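You operate a simulated robot arm through the tools that you are given. There is no shell and no other tool. Be economical: measure what you need, move in short steps, check, and stop when the job is done.

You are at the controls of a simulated robot arm. One attempt, no reset.

## Task
Press the dough flat and lay it back on the white board.
Fine: leave the press shut.
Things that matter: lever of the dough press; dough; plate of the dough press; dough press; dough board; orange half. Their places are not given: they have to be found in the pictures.

Only the result counts: the job must be done as asked and must still hold three seconds after the hand-in. Knocking over, shifting, dropping, spilling or breaking anything else fails it.

## Robot
A 7-joint arm with a two-finger parallel gripper, fixed in place. Base frame: the origin is at the foot of the arm, x ahead of it, y to its left, z up; the work surface is at about z = 0. Units: mm, degrees, N and s.
With the tool pointing down near the work surface it reaches from about 220 to 580 mm from the base axis. Its first joint turns from -66.0 to 66.0 degrees. Payload 2.5 kg.
Tool frame: the origin (TCP) lies between the finger pads and is the grasp point; the fingertips stand 23 mm ahead of it; z points along the fingers, y is the line along which they close. Largest opening 94 mm; finger width 38, thickness 10; the body of the gripper, 54 by 96 mm, starts 39 mm behind the TCP.
Orientation is that of the tool frame in the base frame, as a unit quaternion [x, y, z, w]. With the fingers straight down and closing along the base's y, the tool's x points along the base's -x, its y along +y and its z along -z.

## Interface
- The arm moves only by the tool send_rows. Its argument "series" is a list of rows, each a list of 3 entries, a list of its own where there are three numbers: the shift along the tool's x, y, z in mm, then the turn, a rotation vector about the tool's x, y, z in degrees, then the opening, from 0 (shut) to 1 (fully open). In form: [[[tx, ty, tz], [wx, wy, wz], grip], ...]. A call has 1 to 20 rows; each row is the pose to reach, as a shift and turn from the pose commanded when the call began, along the tool's axes at that moment. Each row takes 0.2 s and may step no farther than 50 mm and 8.6 degrees from the row before; otherwise, or with a gripper value out of range, the whole call is refused. A pose out of reach is approached as far as the arm can. The call stops where the force on the tool passes 90 N (or 10 N more than at its start, if that is more) or the arm is blocked; 0.2 s more then pass. Each finger travels about 108 mm/s and halts on what it meets, pressing with about 33 N; the grip force reading is that of the motor and also rises with nothing between the fingers. The clock runs only during rows and for 0.2 s after the last one: add rows that repeat a pose to give the fingers time. It gives the time, the measured TCP pose, the force on the tool (base axes), the opening and the grip force at its end, in the units of the frame above (readings bear some noise).
- Cameras (640 x 400 px; columns grow to the right, rows downward): "scene" is fixed at [131.2, -408.2, 567.4]; the picture's right is [0.76, -0.65, 0.00], its down [-0.24, -0.28, -0.93] and it looks along [0.60, 0.71, -0.37] (base axes); focal length 296 px, centre (320, 200). "wrist" rides on the gripper at [86, 16, -75] in the tool frame; the picture's right is [-0.18, 0.98, 0.00], its down [-0.58, -0.11, -0.81] and it looks along [-0.79, -0.15, 0.59] (tool axes); focal length 243 px, centre (320, 200).
- snapshot(camera): a new picture of that camera. The clock stands still meanwhile.
- measure_at(camera, pixels): for up to 12 pixels [column, row] of the newest picture of that camera ("zoom" is the newest enlarged one), the place [x, y, z] in the base frame of the surface seen there, good to about 2 mm. The clock stands still meanwhile.
- enlarge(camera, box): a new picture of the part [left, top, right, bottom] of that camera's present view, enlarged. The clock stands still meanwhile.
- close_job(): hands the job in; it is judged then, once.

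Go step by step. Measure first, check grasps and placings, and put right what went wrong. The budget is 80 turns and 38 pictures, counting those below and the enlarged ones. Unless the task says otherwise, let go and move clear before handing in, and close with one line.

The tools are called after "Emit:" as a command line: name --argument value ..., lists and objects as JSON in quotes. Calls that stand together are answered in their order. send_rows: Moves the arm, as the interface text tells. Its arguments: {"type":"object","properties":{"series":{"type":"array"}},"required":["series"]} The other tools are called the same way: snapshot (camera) takes a picture; measure_at (camera, pixels) gives the place of the surface under pixels of a picture; enlarge (camera, box) takes an enlarged picture of a part of a camera's view; close_job () hands the job in.

At the start:

```text
clock: 0.0
ee_pos: [370.6, 116.9, 452.2]
orientation: [0.0, 1.0, -0.001, 0.0]
wrist_force: [-0.4, 0.2, 0.0]
finger_gap: 94.0
gripper_force: 0.1
```

scene: 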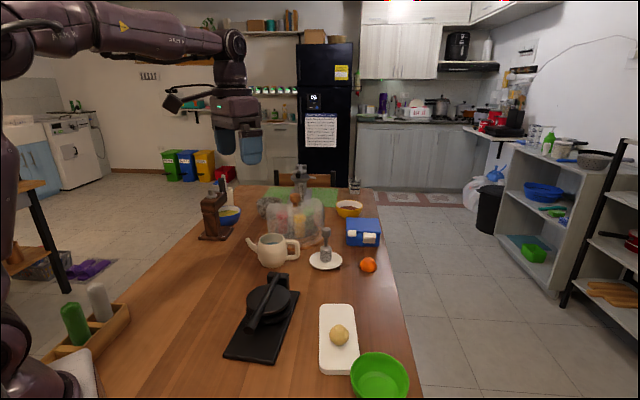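
wrist: 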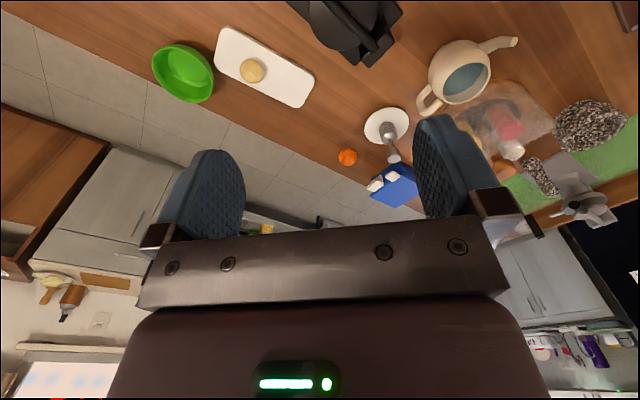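

The scene shows the press (around 265,310), the dough ball at (340,335) on a white board, and an orange at (368,265). I'll enlarge the press and board area first.

Emit:
enlarge --camera "scene" --box '[210, 240, 410, 390]'

Emit:
measure_at --camera "scene" --pixels '[[340, 328], [340, 340], [325, 310], [350, 308], [355, 368], [325, 370], [252, 325], [281, 278], [225, 355], [297, 293], [265, 360], [368, 262]]'

```text
2.67 times, centred on (310, 315) of scene
```

zoom: 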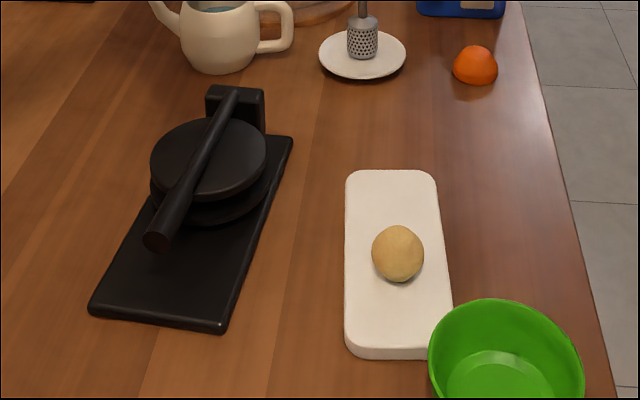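

```text
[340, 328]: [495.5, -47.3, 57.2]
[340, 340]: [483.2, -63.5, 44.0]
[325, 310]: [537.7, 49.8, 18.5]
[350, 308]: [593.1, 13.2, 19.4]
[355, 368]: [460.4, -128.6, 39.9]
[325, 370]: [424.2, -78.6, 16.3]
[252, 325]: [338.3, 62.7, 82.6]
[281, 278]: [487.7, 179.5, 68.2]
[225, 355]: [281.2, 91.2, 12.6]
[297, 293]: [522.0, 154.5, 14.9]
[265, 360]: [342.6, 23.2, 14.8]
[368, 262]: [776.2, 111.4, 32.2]
```

The lever runs from the hinge post (235,100 in the zoom) to its tip (157,240), over a lid disk. I'll measure these points in the zoom picture.

Emit:
measure_at --camera "zoom" --pixels '[[95, 309], [218, 322], [285, 142], [230, 96], [195, 165], [166, 218], [156, 243], [157, 160], [262, 155], [215, 190], [215, 210], [255, 90]]'

Emit:
measure_at --camera "zoom" --pixels '[[398, 228], [398, 245], [398, 270], [375, 255], [422, 255], [352, 178], [430, 178], [352, 340], [440, 300], [240, 190], [240, 202], [265, 190]]'

Emit:
enlarge --camera "scene" --box '[235, 260, 305, 335]'

```text
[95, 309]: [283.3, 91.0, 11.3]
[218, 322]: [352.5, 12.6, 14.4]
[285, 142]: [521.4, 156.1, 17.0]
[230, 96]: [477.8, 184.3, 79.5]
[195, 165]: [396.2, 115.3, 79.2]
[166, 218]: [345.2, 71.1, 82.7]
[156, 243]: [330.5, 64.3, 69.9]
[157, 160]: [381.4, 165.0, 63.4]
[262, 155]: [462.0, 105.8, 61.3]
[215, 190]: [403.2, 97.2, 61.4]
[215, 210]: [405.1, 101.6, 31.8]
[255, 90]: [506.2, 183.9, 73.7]
```

```text
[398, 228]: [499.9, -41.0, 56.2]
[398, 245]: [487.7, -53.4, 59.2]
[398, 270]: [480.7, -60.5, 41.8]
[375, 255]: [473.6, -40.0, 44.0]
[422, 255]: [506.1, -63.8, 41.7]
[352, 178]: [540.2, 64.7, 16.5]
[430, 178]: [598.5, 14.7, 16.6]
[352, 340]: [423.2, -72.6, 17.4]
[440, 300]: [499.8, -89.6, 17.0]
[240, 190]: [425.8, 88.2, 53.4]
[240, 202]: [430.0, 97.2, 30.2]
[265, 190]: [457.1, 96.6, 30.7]
```

```text
5.33 times, centred on (270, 298) of scene
```

zoom: 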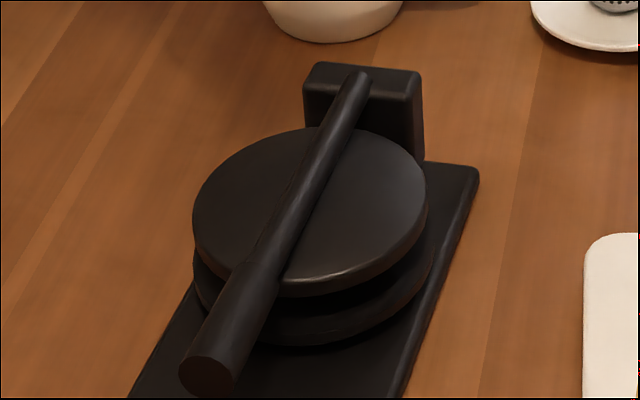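

The press axis points along about (0.76, 0.65), with the lid centre near (421,138), the hinge near (478,184,70) and the lever tip near (330,63). I'll move above the lever tip with the fingers aligned across it, then look.

Emit:
send_rows --series '[[[4, -7, 42], [0, 0, -6.7], 1], [[8, -14.6, 84], [0, 0, -13.4], 1], [[12.3, -22, 126], [0, 0, -20.1], 1], [[16.4, -29.3, 168], [0, 0, -26.8], 1], [[20.5, -36.6, 210], [0, 0, -33.5], 1], [[24.6, -43.9, 252], [0, 0, -40], 1], [[24.6, -43.9, 252], [0, 0, -40], 1]]'

Emit:
snapshot --camera "wrist"

Emit:
enlarge --camera "scene" --box '[210, 220, 410, 390]'

```text
clock: 1.6
ee_pos: [347.1, 73.3, 201.2]
orientation: [-0.343, 0.939, 0.0, 0.0]
wrist_force: [1.1, -0.9, -0.1]
finger_gap: 94.2
gripper_force: 0.1
```

```text
33 pictures are left
```

wrist: 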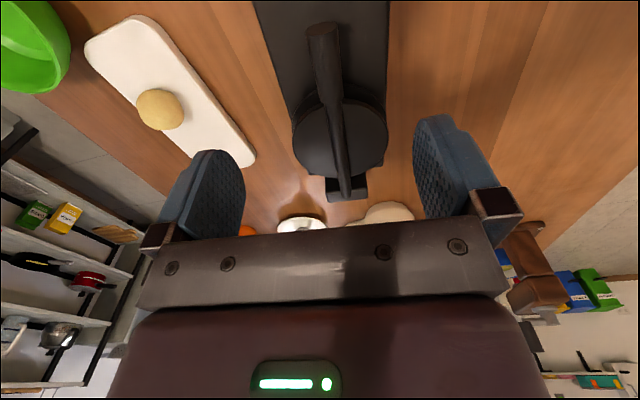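

```text
2.35 times, centred on (310, 305) of scene
```

zoom: 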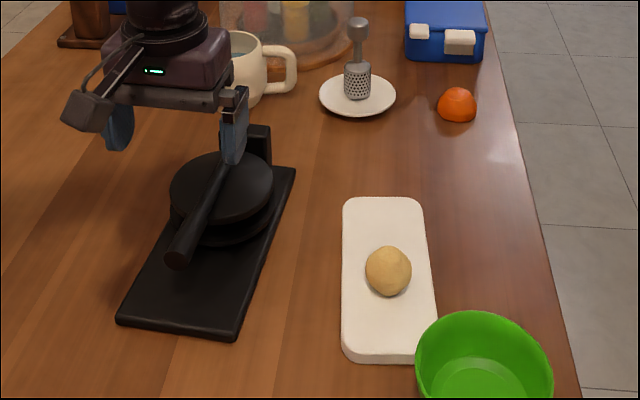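

The wrist view shows the lever from its tip at (322,30) to the post at (345,190). I'll measure along it.

Emit:
measure_at --camera "wrist" --pixels '[[311, 45], [322, 45], [338, 45], [326, 24], [326, 70], [336, 120], [344, 180], [332, 192], [366, 188], [297, 140], [386, 130], [340, 182]]'

Emit:
measure_at --camera "wrist" --pixels '[[160, 110], [345, 197], [340, 93], [365, 92], [312, 100], [316, 175], [380, 165], [314, 30], [333, 30], [275, 15], [387, 15], [325, 33]]'

```text
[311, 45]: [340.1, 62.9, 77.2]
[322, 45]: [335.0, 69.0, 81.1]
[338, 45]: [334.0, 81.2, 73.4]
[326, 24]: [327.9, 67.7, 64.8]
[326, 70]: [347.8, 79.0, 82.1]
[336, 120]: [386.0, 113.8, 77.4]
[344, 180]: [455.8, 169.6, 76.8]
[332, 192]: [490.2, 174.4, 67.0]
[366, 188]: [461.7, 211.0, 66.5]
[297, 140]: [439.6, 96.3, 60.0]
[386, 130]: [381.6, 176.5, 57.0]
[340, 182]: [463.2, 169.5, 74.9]
```

```text
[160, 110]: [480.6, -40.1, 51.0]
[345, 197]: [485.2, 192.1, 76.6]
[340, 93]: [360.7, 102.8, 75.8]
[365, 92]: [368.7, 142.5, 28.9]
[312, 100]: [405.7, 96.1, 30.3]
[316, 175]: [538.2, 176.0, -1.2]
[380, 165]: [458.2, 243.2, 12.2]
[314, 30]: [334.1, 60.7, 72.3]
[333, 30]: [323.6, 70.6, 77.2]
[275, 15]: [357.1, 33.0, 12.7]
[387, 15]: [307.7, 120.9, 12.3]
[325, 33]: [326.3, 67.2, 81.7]
```

The lever axis near the tip is at about (341,75.5,71), with a diameter of about 20. I'll descend and close on it.

Emit:
send_rows --series '[[[3.2, 5.6, 45], [0, 0, 0.7], 0.6], [[3.2, 5.6, 90], [0, 0, 0.7], 0.6], [[3.2, 5.6, 128], [0, 0, 0.7], 0.6], [[3.2, 5.6, 128], [0, 0, 0.7], 0.6], [[3.2, 5.6, 128], [0, 0, 0.7], 0.15], [[3.2, 5.6, 128], [0, 0, 0.7], 0.15], [[3.2, 5.6, 128], [0, 0, 0.7], 0.15], [[3.2, 5.6, 128], [0, 0, 0.7], 0.15]]'

Emit:
enlarge --camera "scene" --box '[190, 220, 350, 380]'

```text
clock: 3.4
ee_pos: [340.7, 74.1, 72.5]
orientation: [-0.336, 0.942, -0.001, 0.001]
wrist_force: [11.2, -8.3, -0.1]
finger_gap: 28.6
gripper_force: 33.0
```

```text
2.50 times, centred on (270, 300) of scene
```

zoom: 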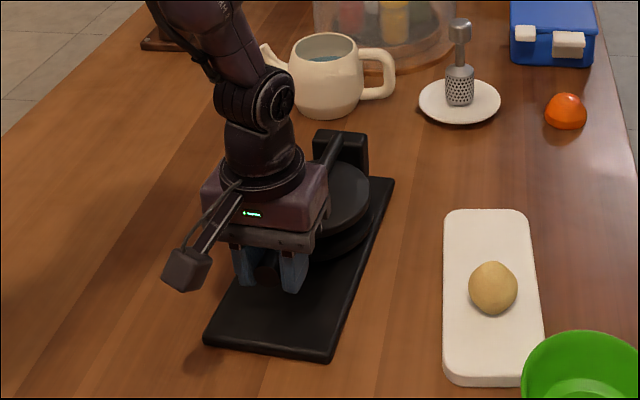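

Gripped with a 28.6 mm gap, and there's a small side load along -tool y, so I'll centre by 1.5 mm. Then I'll lift along the first part of the arc.

Emit:
send_rows --series '[[[0, -1.5, 0], [0, 0, 0], 0.15], [[-0.2, -1.5, -8], [0, 0, 0], 0.15], [[-0.7, -1.5, -15.7], [0, 0, 0], 0.15], [[-1.5, -1.5, -23.5], [0, 0, 0], 0.15], [[-2.7, -1.5, -31.3], [0, 0, 0], 0.15], [[-6.1, -1.5, -46.6], [0, 0, 0], 0.15]]'

Emit:
enlarge --camera "scene" --box '[190, 220, 350, 380]'

```text
clock: 4.8
ee_pos: [343.7, 78.3, 120.2]
orientation: [-0.335, 0.942, 0.0, -0.002]
wrist_force: [-1.0, 2.8, -0.3]
finger_gap: 28.7
gripper_force: 33.1
```

```text
2.50 times, centred on (270, 300) of scene
```

zoom: 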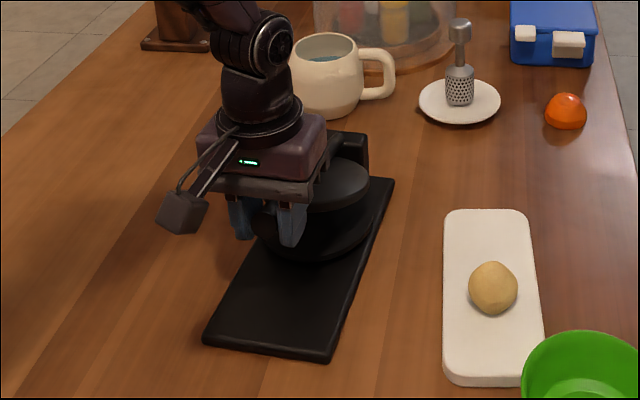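

The lid lifts with the lever and the forces are near zero. I'll continue the arc to about 60°.

Emit:
send_rows --series '[[[-4.7, 0, -15], [0, 0, 0], 0.15], [[-10.7, 0, -29.5], [0, 0, 0], 0.15], [[-18, 0, -43.4], [0, 0, 0], 0.15], [[-26.4, 0, -56.7], [0, 0, 0], 0.15], [[-36, 0, -69.1], [0, 0, 0], 0.15], [[-46.6, 0, -80.7], [0, 0, 0], 0.15], [[-58.2, 0, -91.3], [0, 0, 0], 0.15], [[-70.6, 0, -100.9], [0, 0, 0], 0.15], [[-83.9, 0, -109.3], [0, 0, 0], 0.15]]'

Emit:
enlarge --camera "scene" --box '[170, 160, 390, 380]'

```text
clock: 6.8
ee_pos: [410.8, 131.3, 230.6]
orientation: [-0.337, 0.942, 0.0, 0.001]
wrist_force: [-8.8, 6.1, 0.1]
finger_gap: 28.8
gripper_force: 32.7
```

```text
1.82 times, centred on (280, 270) of scene
```

zoom: 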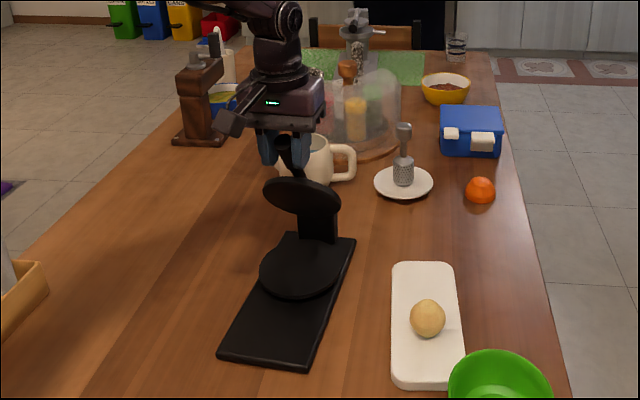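

The lid is clearly opening; I'll shift +1 mm in y to ease the small side load and continue to about 95°.

Emit:
send_rows --series '[[[-13.9, 1, -7.3], [0, 0, 0], 0.15], [[-28.4, 1, -13.3], [0, 0, 0], 0.15], [[-43.4, 1, -18], [0, 0, 0], 0.15], [[-58.7, 1, -21.4], [0, 0, 0], 0.15], [[-74.3, 1, -23.4], [0, 0, 0], 0.15], [[-90, 1, -24.1], [0, 0, 0], 0.15], [[-98, 1, -24], [0, 0, 0], 0.15]]'

Emit:
enlarge --camera "scene" --box '[200, 150, 360, 350]'

```text
clock: 8.4
ee_pos: [485.5, 193.5, 253.9]
orientation: [-0.336, 0.942, 0.0, 0.0]
wrist_force: [-9.1, 1.9, 2.9]
finger_gap: 28.6
gripper_force: 33.1
```

```text
2.00 times, centred on (280, 250) of scene
```

zoom: 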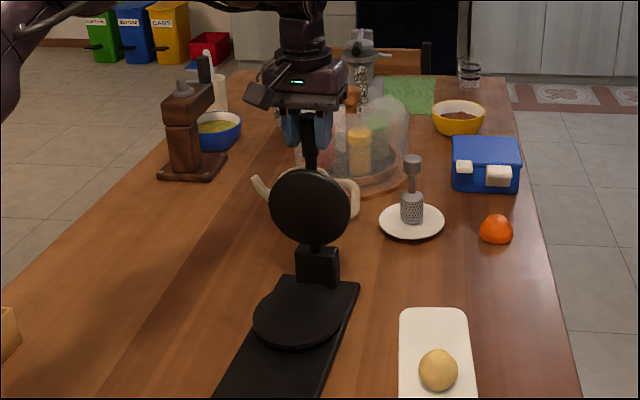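

The lever is about vertical with low force. I'll push a little farther past the top, watching the force.

Emit:
send_rows --series '[[[-6, 0, 0.5], [0, 0, 0], 0.15], [[-12, 0, 1], [0, 0, 0], 0.15], [[-18, 0, 2], [0, 0, 0], 0.15]]'

```text
clock: 9.2
ee_pos: [500.6, 205.3, 251.3]
orientation: [-0.337, 0.942, 0.0, 0.0]
wrist_force: [-8.2, 2.4, 3.7]
finger_gap: 28.7
gripper_force: 33.0
```

No stop has been met yet, so I'll continue a little further.

Emit:
send_rows --series '[[[-6, 0, 1], [0, 0, 0], 0.15], [[-12, 0, 2.2], [0, 0, 0], 0.15], [[-17, 0, 3.5], [0, 0, 0], 0.15]]'

```text
clock: 10.0
ee_pos: [513.5, 215.8, 248.2]
orientation: [-0.336, 0.942, 0.0, 0.0]
wrist_force: [-8.4, 2.1, 4.1]
finger_gap: 28.7
gripper_force: 32.7
```

Still free at about 103°. I'll look for the stop a bit farther before letting go.

Emit:
send_rows --series '[[[-5, 0, 1.3], [0, 0, 0], 0.15], [[-10, 0, 2.7], [0, 0, 0], 0.15], [[-15, 0, 4.3], [0, 0, 0], 0.15]]'

Emit:
enlarge --camera "scene" --box '[200, 150, 360, 350]'

```text
clock: 10.8
ee_pos: [524.5, 225.0, 244.3]
orientation: [-0.336, 0.942, 0.0, 0.0]
wrist_force: [-15.8, -4.2, 12.5]
finger_gap: 28.7
gripper_force: 33.0
```

```text
2.00 times, centred on (280, 250) of scene
```

zoom: 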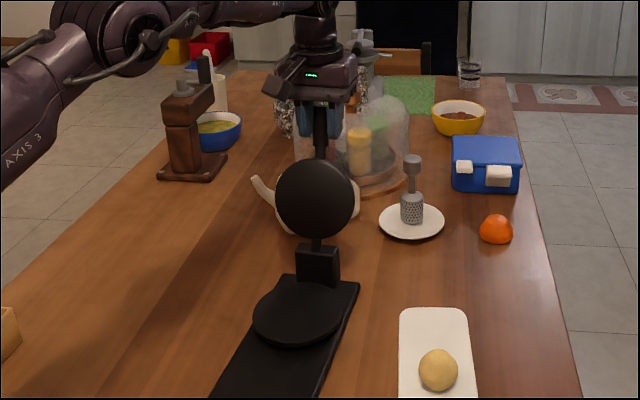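

The force rises to about 20 N, which suggests the stop at roughly 110°, and the press hasn't moved. I'll open and rise clear.

Emit:
send_rows --series '[[[3, 0, 0], [0, 0, 0], 0.6], [[3, 0, 0], [0, 0, 0], 0.6], [[3, 0, -20], [0, 0, 0], 0.6], [[3, 0, -60], [0, 0, 0], 0.6], [[3, 0, -95], [0, 0, 0], 0.6]]'

Emit:
enlarge --camera "scene" --box '[200, 150, 400, 380]'

```text
clock: 12.0
ee_pos: [523.3, 223.2, 339.0]
orientation: [-0.337, 0.941, -0.001, 0.001]
wrist_force: [0.4, -0.6, 0.0]
finger_gap: 56.7
gripper_force: 0.1
```

```text
1.74 times, centred on (300, 265) of scene
```

zoom: 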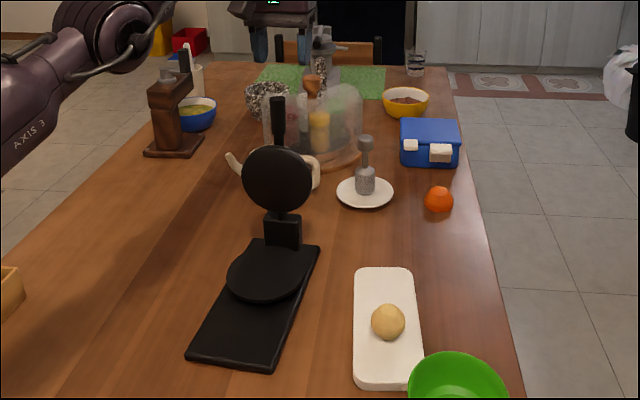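

The press stays open. I'll measure the plate (rim around 228–312, 240–303), the lever and the dough in this zoom.

Emit:
measure_at --camera "zoom" --pixels '[[230, 275], [308, 257], [270, 297], [265, 243], [268, 270], [278, 100], [278, 140], [277, 180], [282, 228], [387, 307], [374, 322], [402, 322]]'

Emit:
measure_at --camera "zoom" --pixels '[[387, 335], [415, 358], [435, 362], [460, 352], [500, 375], [420, 375], [357, 270], [408, 270], [358, 378], [246, 180], [309, 180], [276, 210]]'

```text
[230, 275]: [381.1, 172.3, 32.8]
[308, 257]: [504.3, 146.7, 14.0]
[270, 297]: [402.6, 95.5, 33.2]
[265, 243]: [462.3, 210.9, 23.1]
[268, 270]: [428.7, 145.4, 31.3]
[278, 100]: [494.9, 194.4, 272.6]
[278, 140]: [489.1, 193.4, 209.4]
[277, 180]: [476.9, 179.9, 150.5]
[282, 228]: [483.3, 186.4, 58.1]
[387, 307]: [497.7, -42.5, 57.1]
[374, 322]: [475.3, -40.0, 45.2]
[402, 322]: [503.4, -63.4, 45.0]
```

```text
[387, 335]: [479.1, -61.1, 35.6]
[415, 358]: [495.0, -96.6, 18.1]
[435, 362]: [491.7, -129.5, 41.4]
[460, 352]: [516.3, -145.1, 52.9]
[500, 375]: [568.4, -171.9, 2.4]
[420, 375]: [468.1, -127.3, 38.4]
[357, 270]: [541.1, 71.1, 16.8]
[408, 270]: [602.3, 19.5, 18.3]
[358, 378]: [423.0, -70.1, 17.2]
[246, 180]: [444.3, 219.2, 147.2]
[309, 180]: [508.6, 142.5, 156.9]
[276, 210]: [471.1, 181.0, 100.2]
```

Plate centre is about (420,139), top z≈31. The dough is at about (490,-51), 42 mm tall on the board at z≈17. I'll go above the dough.

Emit:
send_rows --series '[[[33, -32, 0], [0, 0, 0], 0.65], [[66, -64, 0], [0, 0, 0], 0.65], [[99, -96, 0], [0, 0, 0], 0.65], [[132, -128, 0], [0, 0, 0], 0.65], [[165, -160, 0], [0, 0, 0], 0.65], [[199, -191, 0], [0, 0, 0], 0.65], [[199, -191, 49], [0, 0, 0], 0.65], [[199, -191, 98], [0, 0, 0], 0.65], [[199, -191, 147], [0, 0, 0], 0.65], [[199, -191, 189], [0, 0, 0], 0.65], [[199, -191, 189], [0, 0, 0], 0.65]]'

Emit:
snapshot --camera "wrist"

Emit:
enlarge --camera "scene" --box '[200, 150, 440, 390]'

```text
clock: 14.4
ee_pos: [488.8, -51.4, 148.9]
orientation: [-0.336, 0.942, 0.0, 0.0]
wrist_force: [0.2, 0.7, -0.2]
finger_gap: 61.2
gripper_force: 0.1
```

```text
25 pictures are left
```

wrist: 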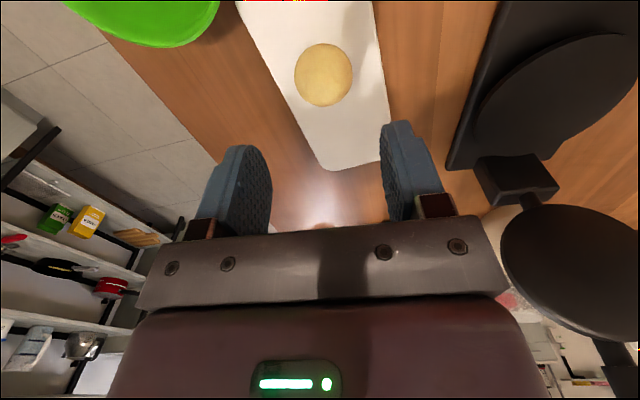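

```text
1.67 times, centred on (320, 270) of scene
```

zoom: 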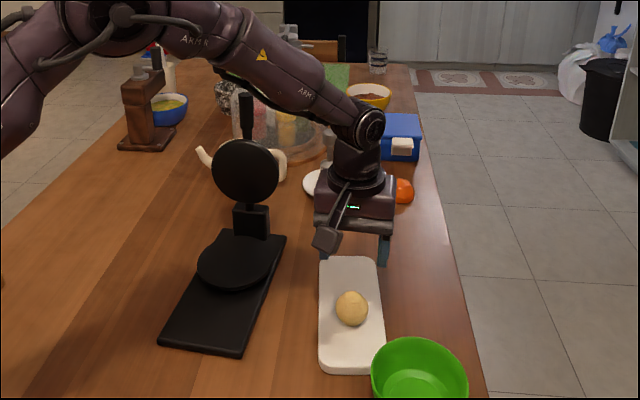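

Emit:
measure_at --camera "wrist" --pixels '[[323, 75], [297, 75], [351, 75], [323, 46], [323, 103], [350, 110], [480, 110], [525, 150], [636, 60], [560, 95], [450, 165], [515, 175]]'

```text
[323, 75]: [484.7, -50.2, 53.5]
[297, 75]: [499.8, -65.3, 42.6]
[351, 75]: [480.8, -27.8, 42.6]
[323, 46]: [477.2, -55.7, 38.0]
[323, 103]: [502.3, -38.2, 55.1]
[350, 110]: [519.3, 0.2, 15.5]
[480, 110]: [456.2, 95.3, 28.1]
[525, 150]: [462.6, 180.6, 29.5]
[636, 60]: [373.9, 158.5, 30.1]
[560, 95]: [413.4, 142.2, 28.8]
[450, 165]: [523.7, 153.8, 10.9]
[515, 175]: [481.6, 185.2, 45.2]
```

The dough centre averages to (490,-49.5) with a diameter of about 42. I'll descend to z≈44 and close.

Emit:
send_rows --series '[[[-2.2, 0.8, 40], [0, 0, 0], 0.65], [[-2.2, 0.8, 80], [0, 0, 0], 0.65], [[-2.2, 0.8, 104], [0, 0, 0], 0.65], [[-2.2, 0.8, 104], [0, 0, 0], 0.5], [[-2.2, 0.8, 104], [0, 0, 0], 0.4], [[-2.2, 0.8, 104], [0, 0, 0], 0.38], [[-2.2, 0.8, 104], [0, 0, 0], 0.38]]'

```text
clock: 16.0
ee_pos: [490.8, -48.7, 44.6]
orientation: [-0.336, 0.942, 0.0, 0.0]
wrist_force: [-0.2, -0.1, 0.2]
finger_gap: 43.7
gripper_force: 33.0
```

The dough is held (gap 43.7, force 33). I'll lift, carry it over the plate, and check.

Emit:
send_rows --series '[[[0, 0, -30], [0, 0, 0], 0.38], [[0, 0, -70], [0, 0, 0], 0.38], [[0, 0, -105], [0, 0, 0], 0.38], [[-11, 32, -105], [0, 0, 0], 0.38], [[-22, 64, -105], [0, 0, 0], 0.38], [[-33, 96, -105], [0, 0, 0], 0.38], [[-44, 128, -105], [0, 0, 0], 0.38], [[-55, 160, -105], [0, 0, 0], 0.38], [[-64, 190, -105], [0, 0, 0], 0.38], [[-64, 190, -105], [0, 0, 0], 0.38]]'

Emit:
snapshot --camera "wrist"

Emit:
enlarge --camera "scene" --box '[200, 150, 400, 380]'

```text
clock: 18.2
ee_pos: [419.0, 140.2, 150.4]
orientation: [-0.336, 0.942, 0.0, 0.0]
wrist_force: [-0.5, 0.2, 0.6]
finger_gap: 35.8
gripper_force: 0.1
```

```text
23 pictures are left
```

wrist: 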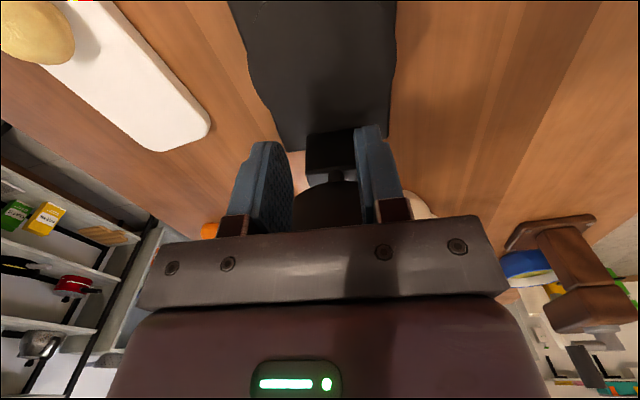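

```text
1.74 times, centred on (300, 265) of scene
```

zoom: 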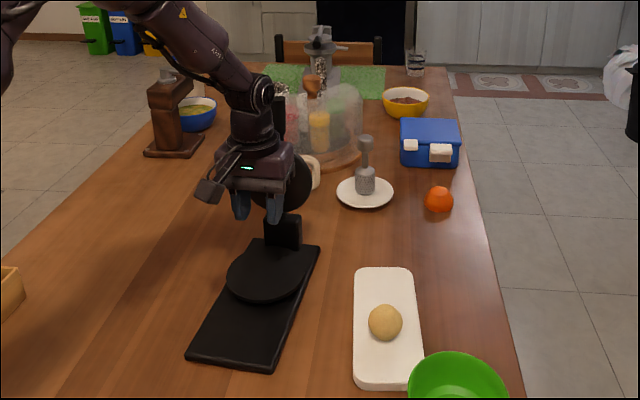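

The fingers came away empty (gap 35.8, force 0.1), and the dough is still on the board at (386,322 in the zoom). I'll measure it there and go back.

Emit:
measure_at --camera "zoom" --pixels '[[386, 308], [371, 322], [400, 322], [386, 336], [386, 318]]'

Emit:
send_rows --series '[[[11, -32, 0], [0, 0, 0], 0.65], [[22, -64, 0], [0, 0, 0], 0.65], [[33, -96, 0], [0, 0, 0], 0.65], [[44, -128, 0], [0, 0, 0], 0.65], [[55, -160, 0], [0, 0, 0], 0.65], [[64, -190, 0], [0, 0, 0], 0.65], [[64, -190, 0], [0, 0, 0], 0.65]]'

Emit:
snapshot --camera "wrist"

```text
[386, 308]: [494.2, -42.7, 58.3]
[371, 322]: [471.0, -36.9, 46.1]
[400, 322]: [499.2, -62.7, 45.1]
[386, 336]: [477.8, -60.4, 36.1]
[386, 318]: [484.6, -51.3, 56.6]
```

```text
clock: 19.8
ee_pos: [490.8, -50.2, 149.8]
orientation: [-0.336, 0.942, -0.001, 0.0]
wrist_force: [-0.5, 0.3, -0.5]
finger_gap: 61.0
gripper_force: 0.0
```

```text
21 pictures are left
```

wrist: 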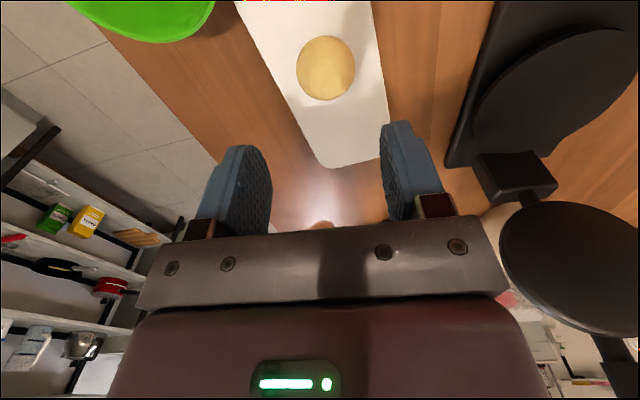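

Emit:
measure_at --camera "wrist" --pixels '[[325, 67], [299, 67], [352, 67], [325, 38], [325, 97], [310, 67], [340, 67]]'

```text
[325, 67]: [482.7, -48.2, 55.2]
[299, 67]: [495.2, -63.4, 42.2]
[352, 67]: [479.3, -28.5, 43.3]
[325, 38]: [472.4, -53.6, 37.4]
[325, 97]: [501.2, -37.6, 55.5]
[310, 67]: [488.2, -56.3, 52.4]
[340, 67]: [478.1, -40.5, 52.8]
```

Correcting for the viewing angle, the centre is nearer (491,-45). I'll descend there, close with a lower command so the fingers keep pressing, and lift slowly.

Emit:
send_rows --series '[[[-3.2, 3.9, 40], [0, 0, 0], 0.65], [[-3.2, 3.9, 80], [0, 0, 0], 0.65], [[-3.2, 3.9, 108], [0, 0, 0], 0.65], [[-3.2, 3.9, 108], [0, 0, 0], 0.5], [[-3.2, 3.9, 108], [0, 0, 0], 0.2], [[-3.2, 3.9, 108], [0, 0, 0], 0.2], [[-3.2, 3.9, 108], [0, 0, 0], 0.2], [[-3.2, 3.9, 108], [0, 0, 0], 0.2], [[-3.2, 3.9, 103], [0, 0, 0], 0.2], [[-3.2, 3.9, 98], [0, 0, 0], 0.2], [[-3.2, 3.9, 93], [0, 0, 0], 0.2]]'

Emit:
enlarge --camera "scene" --box '[270, 260, 410, 390]'

```text
clock: 22.2
ee_pos: [490.7, -42.5, 58.2]
orientation: [-0.336, 0.942, 0.0, 0.0]
wrist_force: [-0.2, 0.2, -0.2]
finger_gap: 43.4
gripper_force: 32.9
```

```text
3.08 times, centred on (340, 325) of scene
```

zoom: 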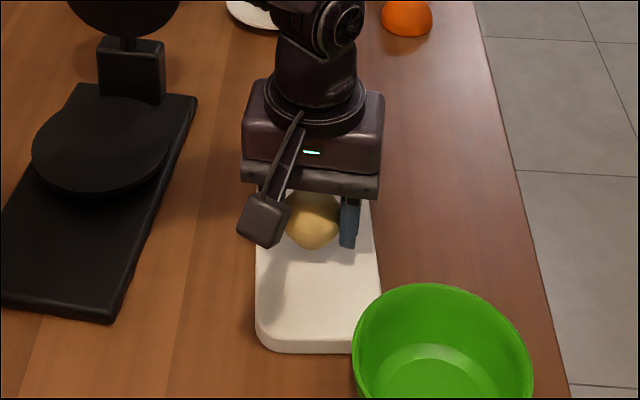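

The dough seems to be held (gap 43.4, force 33). I'll check where it sits relative to the pads.

Emit:
measure_at --camera "zoom" --pixels '[[312, 205], [312, 222], [312, 240], [335, 225], [312, 246], [350, 240]]'

Emit:
snapshot --camera "wrist"

```text
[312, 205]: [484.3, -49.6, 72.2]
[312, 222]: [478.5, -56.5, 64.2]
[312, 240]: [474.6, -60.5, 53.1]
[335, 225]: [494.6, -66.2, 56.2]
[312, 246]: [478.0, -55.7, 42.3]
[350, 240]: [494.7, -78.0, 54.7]
```

```text
19 pictures are left
```

wrist: 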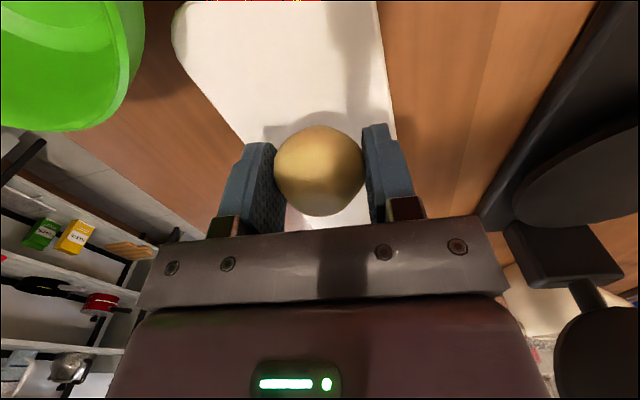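

The dough is held between the pads. I'll carry it gently to above the plate.

Emit:
send_rows --series '[[[0, 0, -8], [0, 0, 0], 0.2], [[0, 0, -20], [0, 0, 0], 0.2], [[0, 0, -34], [0, 0, 0], 0.2], [[0, 0, -48], [0, 0, 0], 0.2], [[0, 0, -56], [0, 0, 0], 0.2], [[0, 0, -60], [0, 0, 0], 0.2], [[-2, 6, -60], [0, 0, 0], 0.2], [[-7, 20, -60], [0, 0, 0], 0.2], [[-13, 38, -60], [0, 0, 0], 0.2], [[-20, 58, -60], [0, 0, 0], 0.2], [[-27, 78, -60], [0, 0, 0], 0.2], [[-34, 98, -60], [0, 0, 0], 0.2], [[-41, 118, -60], [0, 0, 0], 0.2], [[-47, 138, -60], [0, 0, 0], 0.2], [[-53, 156, -60], [0, 0, 0], 0.2], [[-58, 170, -60], [0, 0, 0], 0.2], [[-61, 180, -60], [0, 0, 0], 0.2], [[-63, 186, -60], [0, 0, 0], 0.2], [[-63, 186, -60], [0, 0, 0], 0.2]]'

Emit:
enlarge --camera "scene" --box '[200, 180, 370, 360]'

```text
clock: 26.2
ee_pos: [420.8, 140.2, 117.3]
orientation: [-0.336, 0.942, 0.0, -0.001]
wrist_force: [-0.1, -1.1, -0.9]
finger_gap: 43.2
gripper_force: 32.9
```

```text
2.22 times, centred on (285, 270) of scene
```

zoom: 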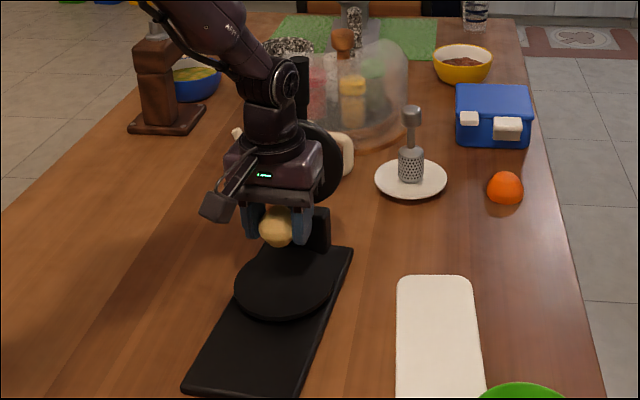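

The dough is over the plate at TCP z=117. I'll lower about 60 mm slowly, release, and rise.

Emit:
send_rows --series '[[[0, 0, 8], [0, 0, 0], 0.2], [[0, 0, 20], [0, 0, 0], 0.2], [[0, 0, 32], [0, 0, 0], 0.2], [[0, 0, 44], [0, 0, 0], 0.2], [[0, 0, 52], [0, 0, 0], 0.2], [[0, 0, 57], [0, 0, 0], 0.2], [[0, 0, 60], [0, 0, 0], 0.2], [[0, 0, 60], [0, 0, 0], 0.2], [[0, 0, 60], [0, 0, 0], 0.5], [[0, 0, 60], [0, 0, 0], 0.65], [[0, 0, 60], [0, 0, 0], 0.65], [[0, 0, 40], [0, 0, 0], 0.65], [[0, 0, 15], [0, 0, 0], 0.65], [[20, 0, -25], [0, 0, 0], 0.65], [[40, 0, -60], [0, 0, 0], 0.65], [[40, 0, -60], [0, 0, 0], 0.65]]'

Emit:
snapshot --camera "wrist"

Emit:
enlarge --camera "scene" --box '[200, 180, 370, 360]'

```text
clock: 29.6
ee_pos: [387.6, 115.1, 178.7]
orientation: [-0.336, 0.942, 0.001, 0.0]
wrist_force: [-0.5, -1.1, -0.6]
finger_gap: 61.2
gripper_force: 0.1
```

```text
17 pictures are left
```

wrist: 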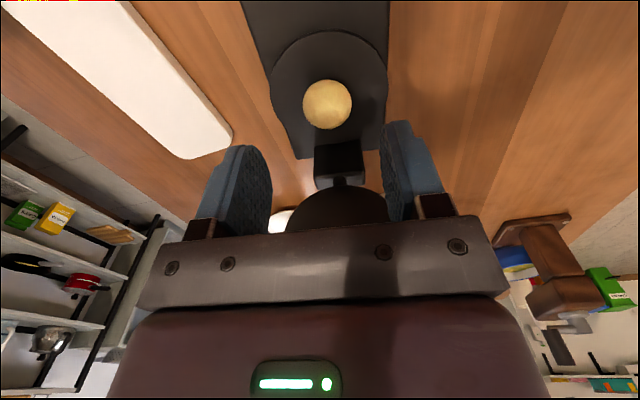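

```text
2.22 times, centred on (285, 270) of scene
```

zoom: 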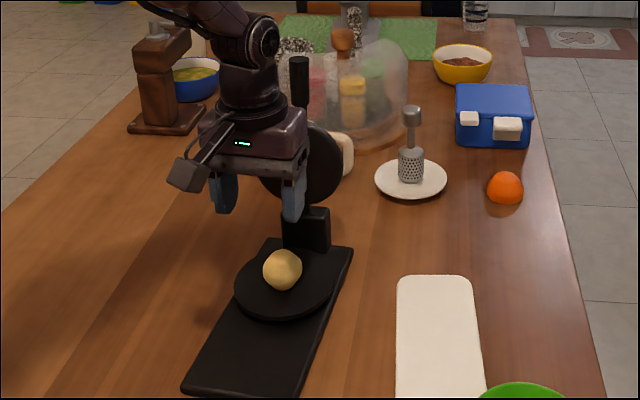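

The dough sits on the plate. Next I'll measure the lever for closing.

Emit:
measure_at --camera "zoom" --pixels '[[291, 62], [299, 62], [307, 62], [299, 57], [299, 80], [291, 95], [299, 95], [307, 95], [303, 118], [300, 165], [282, 258], [282, 280]]'

```text
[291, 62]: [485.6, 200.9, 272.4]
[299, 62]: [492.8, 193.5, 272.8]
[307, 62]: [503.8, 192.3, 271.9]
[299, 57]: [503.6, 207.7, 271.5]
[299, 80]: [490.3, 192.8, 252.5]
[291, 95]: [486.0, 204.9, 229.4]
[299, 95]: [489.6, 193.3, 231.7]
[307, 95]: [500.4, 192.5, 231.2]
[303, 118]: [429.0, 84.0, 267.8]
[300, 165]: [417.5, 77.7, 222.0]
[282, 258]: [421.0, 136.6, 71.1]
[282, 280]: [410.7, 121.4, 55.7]
```

The lever axis near its tip is at about (498,203), top z 272. I'll rise, move over it, descend to z≈250 and grip.

Emit:
send_rows --series '[[[0, 0, -50], [0, 0, 0], 0.65], [[0, 0, -100], [0, 0, 0], 0.65], [[0, 0, -150], [0, 0, 0], 0.65], [[-35, -0.5, -152], [0, 0, 0], 0.65], [[-70, -1, -152], [0, 0, 0], 0.65], [[-105, -1.5, -152], [0, 0, 0], 0.65], [[-141, -1.9, -152], [0, 0, 0], 0.65], [[-141, -1.9, -152], [0, 0, 0], 0.65], [[-141, -1.9, -120], [0, 0, 0], 0.65], [[-141, -1.9, -90], [0, 0, 0], 0.65], [[-141, -1.9, -72], [0, 0, 0], 0.65], [[-141, -1.9, -72], [0, 0, 0], 0.65]]'

Emit:
enlarge --camera "scene" --box '[200, 140, 370, 320]'

```text
clock: 32.2
ee_pos: [501.8, 202.4, 249.8]
orientation: [-0.337, 0.942, 0.0, 0.0]
wrist_force: [0.2, 0.5, 0.0]
finger_gap: 61.1
gripper_force: 0.1
```

```text
2.22 times, centred on (285, 230) of scene
```

zoom: 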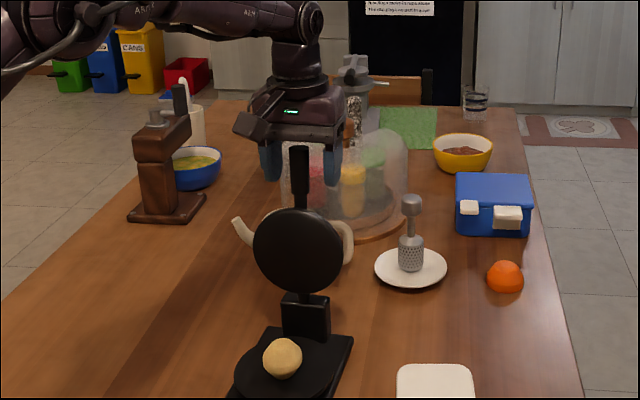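

Checking whether the lever at (299,165) lies between the fingers in depth.

Emit:
measure_at --camera "zoom" --pixels '[[299, 155], [299, 175], [270, 165], [332, 165], [270, 150], [332, 175]]'

Emit:
snapshot --camera "wrist"

```text
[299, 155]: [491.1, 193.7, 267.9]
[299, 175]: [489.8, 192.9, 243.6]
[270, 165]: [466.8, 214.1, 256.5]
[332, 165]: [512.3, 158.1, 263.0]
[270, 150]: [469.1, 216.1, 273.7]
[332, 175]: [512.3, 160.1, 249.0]
```

```text
14 pictures are left
```

wrist: 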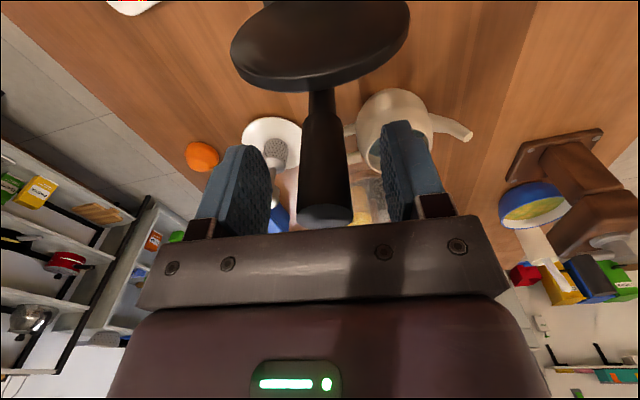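

The lever is between the fingers. I'll grip it and swing it back down to about 35°.

Emit:
send_rows --series '[[[0, 0, 0], [0, 0, 0], 0.15], [[0, 0, 0], [0, 0, 0], 0.15], [[0, 0, 0], [0, 0, 0], 0.15], [[9.4, 0, -1.1], [0, 0, 0], 0.15], [[25.1, 0, -1.7], [0, 0, 0], 0.15], [[40.7, 0, -1.1], [0, 0, 0], 0.15], [[56.3, 0, 1], [0, 0, 0], 0.15], [[71.6, 0, 4.4], [0, 0, 0], 0.15], [[86.6, 0, 9.1], [0, 0, 0], 0.15], [[101.1, 0, 15.1], [0, 0, 0], 0.15], [[115.1, 0, 22.4], [0, 0, 0], 0.15], [[128.3, 0, 30.8], [0, 0, 0], 0.15], [[140.8, 0, 40.4], [0, 0, 0], 0.15], [[152.3, 0, 51], [0, 0, 0], 0.15], [[162.9, 0, 62.5], [0, 0, 0], 0.15], [[172.5, 0, 75], [0, 0, 0], 0.15]]'

Emit:
enlarge --camera "scene" --box '[190, 200, 370, 370]'

```text
clock: 35.6
ee_pos: [368.2, 93.0, 174.7]
orientation: [-0.336, 0.942, 0.0, 0.0]
wrist_force: [-3.1, 12.8, 2.7]
finger_gap: 28.8
gripper_force: 32.5
```

```text
2.35 times, centred on (280, 285) of scene
```

zoom: 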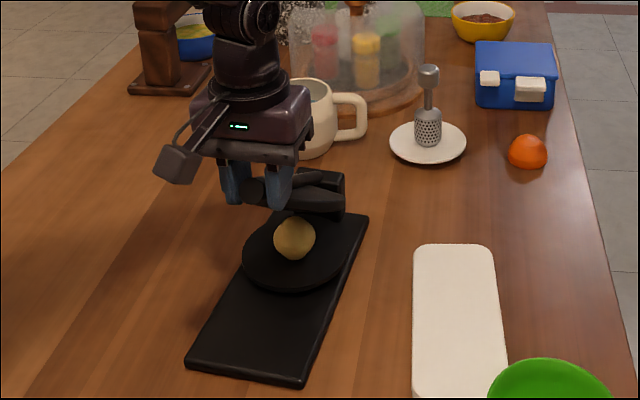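

The lid is coming down cleanly. I'll continue to about 15° and watch the force for contact with the dough.

Emit:
send_rows --series '[[[8.4, 0.8, 13.2], [0, 0, 0], 0.15], [[15.7, 0.8, 27.2], [0, 0, 0], 0.15], [[19, 0.8, 34.5], [0, 0, 0], 0.15], [[21.7, 0.8, 41.7], [0, 0, 0], 0.15], [[24.2, 0.8, 49.2], [0, 0, 0], 0.15], [[26.4, 0.8, 56.7], [0, 0, 0], 0.15]]'

Emit:
enlarge --camera "scene" --box '[190, 200, 370, 370]'

```text
clock: 37.0
ee_pos: [345.8, 77.9, 117.7]
orientation: [-0.336, 0.942, 0.0, 0.001]
wrist_force: [-5.2, 14.0, 28.5]
finger_gap: 28.8
gripper_force: 33.6
```

```text
2.35 times, centred on (280, 285) of scene
```

zoom: 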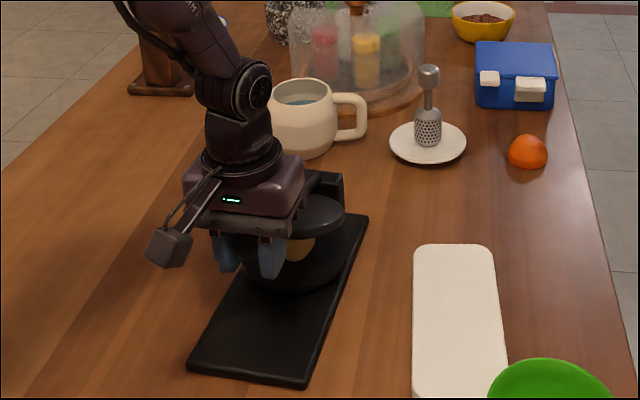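

The lid is on the dough (28 N upward). I'll keep pushing down in small steps.

Emit:
send_rows --series '[[[1, 0, 6], [0, 0, 0], 0.1], [[2, 0, 12], [0, 0, 0], 0.1], [[3, 0, 18], [0, 0, 0], 0.1], [[3.6, 0, 23], [0, 0, 0], 0.1], [[4.2, 0, 28], [0, 0, 0], 0.1]]'

```text
clock: 38.2
ee_pos: [341.5, 73.2, 89.2]
orientation: [-0.336, 0.942, -0.001, -0.003]
wrist_force: [-20.6, -2.3, 5.8]
finger_gap: 28.8
gripper_force: 33.5
```

The lever moves down easily. Continuing toward shut, z≈70.

Emit:
send_rows --series '[[[0, 0, 5], [0, 0, 0], 0.1], [[0, 0, 10], [0, 0, 0], 0.1], [[0, 0, 14], [0, 0, 0], 0.1], [[0, 0, 18], [0, 0, 0], 0.1], [[0, 0, 22], [0, 0, 0], 0.1], [[0, 0, 22], [0, 0, 0], 0.1]]'

Emit:
enlarge --camera "scene" --box '[210, 240, 330, 360]'

```text
clock: 39.6
ee_pos: [344.5, 75.7, 65.9]
orientation: [-0.337, 0.942, 0.0, 0.003]
wrist_force: [13.3, 11.6, -8.3]
finger_gap: 28.8
gripper_force: 32.4
```

```text
3.33 times, centred on (270, 300) of scene
```

zoom: 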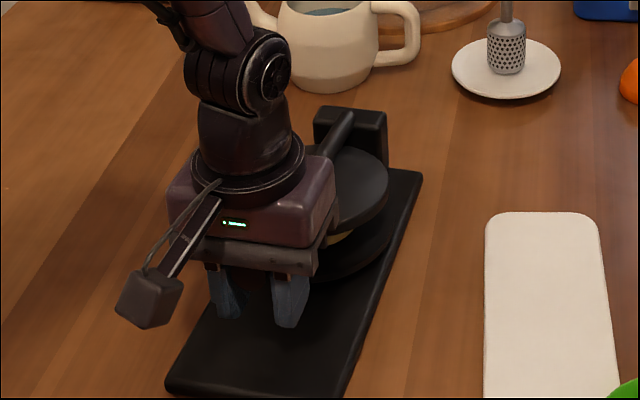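

The lever is near shut. To be sure it's fully pressed, I'll release, rise, and push down on the handle from above with shut fingers.

Emit:
send_rows --series '[[[0, 0, 0], [0, 0, 0], 0.6], [[0, 0, 0], [0, 0, 0], 0.6], [[0, 0, -20], [0, 0, 0], 0.6], [[0, 0, -60], [0, 0, 0], 0.6], [[0, 0, -60], [0, 0, 0], 0], [[0, 0, -60], [0, 0, 0], 0], [[0, 0, -60], [0, 0, 0], 0]]'

Emit:
enlarge --camera "scene" --box '[210, 240, 330, 360]'

```text
clock: 41.2
ee_pos: [342.4, 74.8, 128.4]
orientation: [-0.337, 0.942, 0.0, 0.0]
wrist_force: [-0.2, -0.4, 0.8]
finger_gap: 0.0
gripper_force: 32.5
```

```text
3.33 times, centred on (270, 300) of scene
```

zoom: 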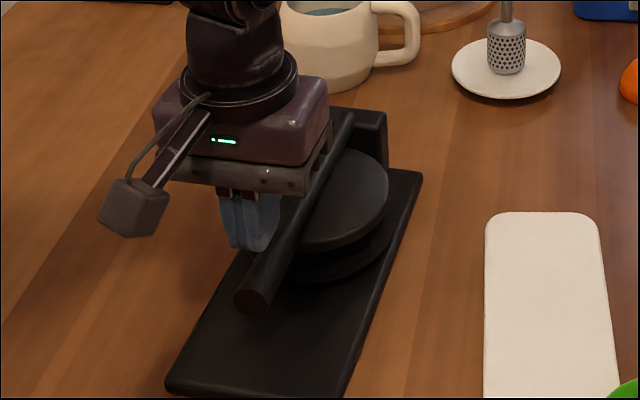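

The lever is down, with its tip at (252,300). I'll press on it from above.

Emit:
send_rows --series '[[[0, 0, 12], [0, 0, 0], 0], [[0, 0, 20], [0, 0, 0], 0], [[0, 0, 24], [0, 0, 0], 0], [[0, 0, 27], [0, 0, 0], 0], [[0, 0, 29], [0, 0, 0], 0], [[0, 0, 31], [0, 0, 0], 0], [[0, 0, 31], [0, 0, 0], 0]]'

```text
clock: 42.1
ee_pos: [344.6, 75.0, 106.8]
orientation: [-0.337, 0.942, -0.002, 0.0]
wrist_force: [-12.3, -3.0, 31.3]
finger_gap: 0.1
gripper_force: 33.1
stopped in row 4: the force on the tool passed its limit (the readings are from after the stop); the commanded pose is now the measured one
```

It stopped on over 90 N at z 106.8, so the press is hard shut. I'll rise, open the fingers, descend around the lever and grip again.

Emit:
send_rows --series '[[[0, 0, -15], [0, 0, 0], 0], [[0, 0, -25], [0, 0, 0], 0.6], [[0, 0, -25], [0, 0, 0], 0.6], [[0, 0, -25], [0, 0, 0], 0.6], [[1, 0, 10], [0, 0, 0], 0.6], [[2, 0, 34], [0, 0, 0], 0.6], [[2, 0, 34], [0, 0, 0], 0.6], [[2, 0, 34], [0, 0, 0], 0.15], [[2, 0, 34], [0, 0, 0], 0.15], [[2, 0, 34], [0, 0, 0], 0.15]]'

```text
clock: 44.3
ee_pos: [343.5, 73.7, 72.5]
orientation: [-0.337, 0.942, -0.001, -0.001]
wrist_force: [6.2, 0.5, 0.1]
finger_gap: 28.7
gripper_force: 32.9
```

Gripped again. I'll swing the lever up through the whole arc to about 100°.

Emit:
send_rows --series '[[[-0.7, 0, -15.7], [0, 0, 0], 0.15], [[-2.7, 0, -31.3], [0, 0, 0], 0.15], [[-6.1, 0, -46.6], [0, 0, 0], 0.15], [[-10.9, 0, -61.6], [0, 0, 0], 0.15], [[-16.9, 0, -76.1], [0, 0, 0], 0.15], [[-24.1, 0, -90], [0, 0, 0], 0.15], [[-32.6, 0, -103.2], [0, 0, 0], 0.15], [[-42.1, 0, -115.7], [0, 0, 0], 0.15], [[-52.7, 0, -127.3], [0, 0, 0], 0.15], [[-64.3, 0, -137.9], [0, 0, 0], 0.15], [[-76.8, 0, -147.4], [0, 0, 0], 0.15], [[-90, 0, -155.9], [0, 0, 0], 0.15], [[-103.9, 0, -163.1], [0, 0, 0], 0.15], [[-118.4, 0, -169.1], [0, 0, 0], 0.15], [[-133.4, 0, -173.9], [0, 0, 0], 0.15], [[-148.7, 0, -177.3], [0, 0, 0], 0.15], [[-164.3, 0, -179.3], [0, 0, 0], 0.15], [[-180, 0, -180], [0, 0, 0], 0.15], [[-195.7, 0, -179.3], [0, 0, 0], 0.15], [[-211.3, 0, -177.3], [0, 0, 0], 0.15]]'

Emit:
enlarge --camera "scene" --box '[200, 160, 380, 350]'

```text
clock: 48.5
ee_pos: [505.8, 208.3, 249.9]
orientation: [-0.336, 0.942, -0.001, 0.0]
wrist_force: [-3.4, -4.1, 2.8]
finger_gap: 28.9
gripper_force: 33.1
```

```text
2.11 times, centred on (290, 255) of scene
```

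zoom: 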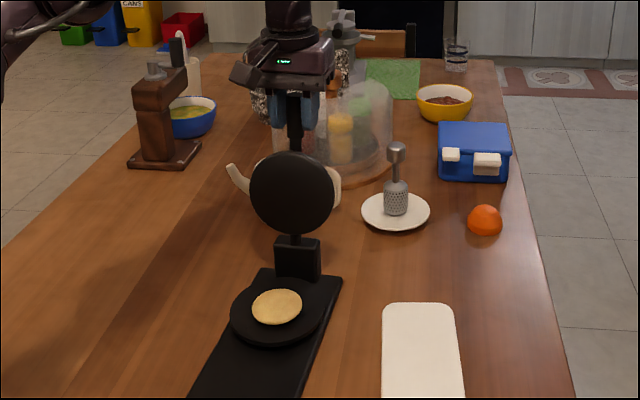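

The dough is now a flat disk on the plate at (277,307). I'll push the lever 12 mm farther, release, rise, and measure the disk.

Emit:
measure_at --camera "zoom" --pixels '[[277, 305], [254, 310], [300, 304], [275, 290], [278, 322], [277, 324], [278, 328], [234, 315], [318, 305], [265, 343]]'

Emit:
send_rows --series '[[[-6, 0, 1], [0, 0, 0], 0.15], [[-14, 0, 3], [0, 0, 0], 0.15], [[-14, 0, 3], [0, 0, 0], 0.6], [[-14, 0, 3], [0, 0, 0], 0.6], [[-14, 0, -25], [0, 0, 0], 0.6], [[-14, 0, -70], [0, 0, 0], 0.6], [[10, 0, -90], [0, 0, 0], 0.8], [[50, 0, -90], [0, 0, 0], 0.8], [[90, 0, -90], [0, 0, 0], 0.8], [[130, 0, -90], [0, 0, 0], 0.8], [[140, 0, -45], [0, 0, 0], 0.8], [[140, 0, 0], [0, 0, 0], 0.8], [[140, 0, 45], [0, 0, 0], 0.8], [[140, 0, 65], [0, 0, 0], 0.8], [[140, 0, 65], [0, 0, 0], 0.8]]'

Emit:
snapshot --camera "wrist"

```text
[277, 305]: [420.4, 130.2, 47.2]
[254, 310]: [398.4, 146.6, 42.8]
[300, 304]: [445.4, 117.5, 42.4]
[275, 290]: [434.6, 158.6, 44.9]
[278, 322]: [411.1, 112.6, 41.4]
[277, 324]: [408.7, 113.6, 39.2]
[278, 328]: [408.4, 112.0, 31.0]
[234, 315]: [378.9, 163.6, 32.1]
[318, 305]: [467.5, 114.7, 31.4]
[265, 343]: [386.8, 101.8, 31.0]
```

```text
clock: 51.7
ee_pos: [398.7, 117.9, 183.6]
orientation: [-0.337, 0.942, -0.001, -0.001]
wrist_force: [0.6, 0.1, -0.6]
finger_gap: 75.3
gripper_force: 0.0
```

```text
8 pictures are left
```

wrist: 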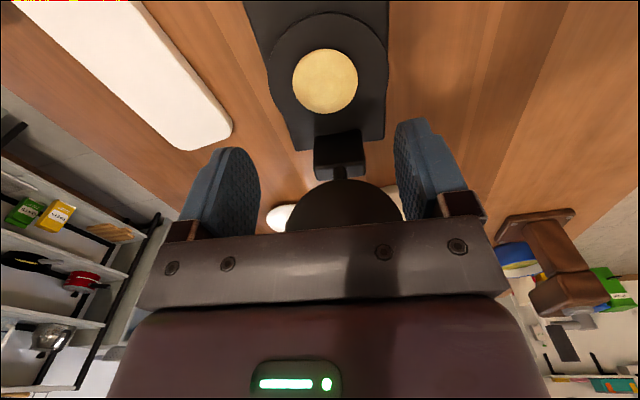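

The disk is about 55 mm wide and 14 mm thick. I'll measure it from the wrist view as well.

Emit:
measure_at --camera "wrist" --pixels '[[294, 81], [357, 81], [325, 52], [325, 112], [325, 81], [300, 60], [350, 103], [350, 60], [300, 103]]'

```text
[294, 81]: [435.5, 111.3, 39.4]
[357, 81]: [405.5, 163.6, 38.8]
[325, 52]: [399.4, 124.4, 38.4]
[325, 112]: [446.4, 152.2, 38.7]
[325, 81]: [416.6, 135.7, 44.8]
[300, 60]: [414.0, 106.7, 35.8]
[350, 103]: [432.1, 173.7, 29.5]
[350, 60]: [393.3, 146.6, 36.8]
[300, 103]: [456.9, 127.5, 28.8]
```

The disk centre is about (421.5,137), roughly 59 mm wide. I'll descend so the tips sit just above the plate (TCP z≈56.5), grip, and lift 15 mm slowly.

Emit:
send_rows --series '[[[-15, 0.2, 30], [0, 0, 0], 0.87], [[-29.7, 0.4, 65], [0, 0, 0], 0.87], [[-29.7, 0.4, 100], [0, 0, 0], 0.87], [[-29.7, 0.4, 120], [0, 0, 0], 0.87], [[-29.7, 0.4, 127], [0, 0, 0], 0.87], [[-29.7, 0.4, 127], [0, 0, 0], 0.87], [[-29.7, 0.4, 127], [0, 0, 0], 0.7], [[-29.7, 0.4, 127], [0, 0, 0], 0.4], [[-29.7, 0.4, 127], [0, 0, 0], 0.4], [[-29.7, 0.4, 127], [0, 0, 0], 0.4]]'

```text
clock: 53.9
ee_pos: [419.0, 137.1, 57.0]
orientation: [-0.337, 0.942, -0.001, -0.001]
wrist_force: [-1.0, -1.0, 0.4]
finger_gap: 58.8
gripper_force: 33.4
```

Gripped at 58.8 mm. Lifting slowly and checking.

Emit:
send_rows --series '[[[0, 0, -4], [0, 0, 0], 0.3], [[0, 0, -10], [0, 0, 0], 0.3], [[0, 0, -20], [0, 0, 0], 0.3], [[0, 0, -32], [0, 0, 0], 0.3], [[0, 0, -45], [0, 0, 0], 0.3], [[0, 0, -52], [0, 0, 0], 0.3], [[0, 0, -55], [0, 0, 0], 0.3]]'

Emit:
snapshot --camera "wrist"

```text
clock: 55.5
ee_pos: [419.6, 136.7, 112.5]
orientation: [-0.336, 0.942, 0.0, -0.001]
wrist_force: [0.7, -0.2, -0.3]
finger_gap: 58.6
gripper_force: 33.5
```

```text
7 pictures are left
```

wrist: 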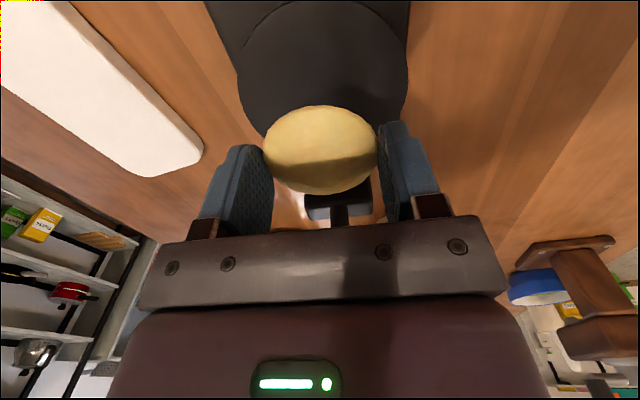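

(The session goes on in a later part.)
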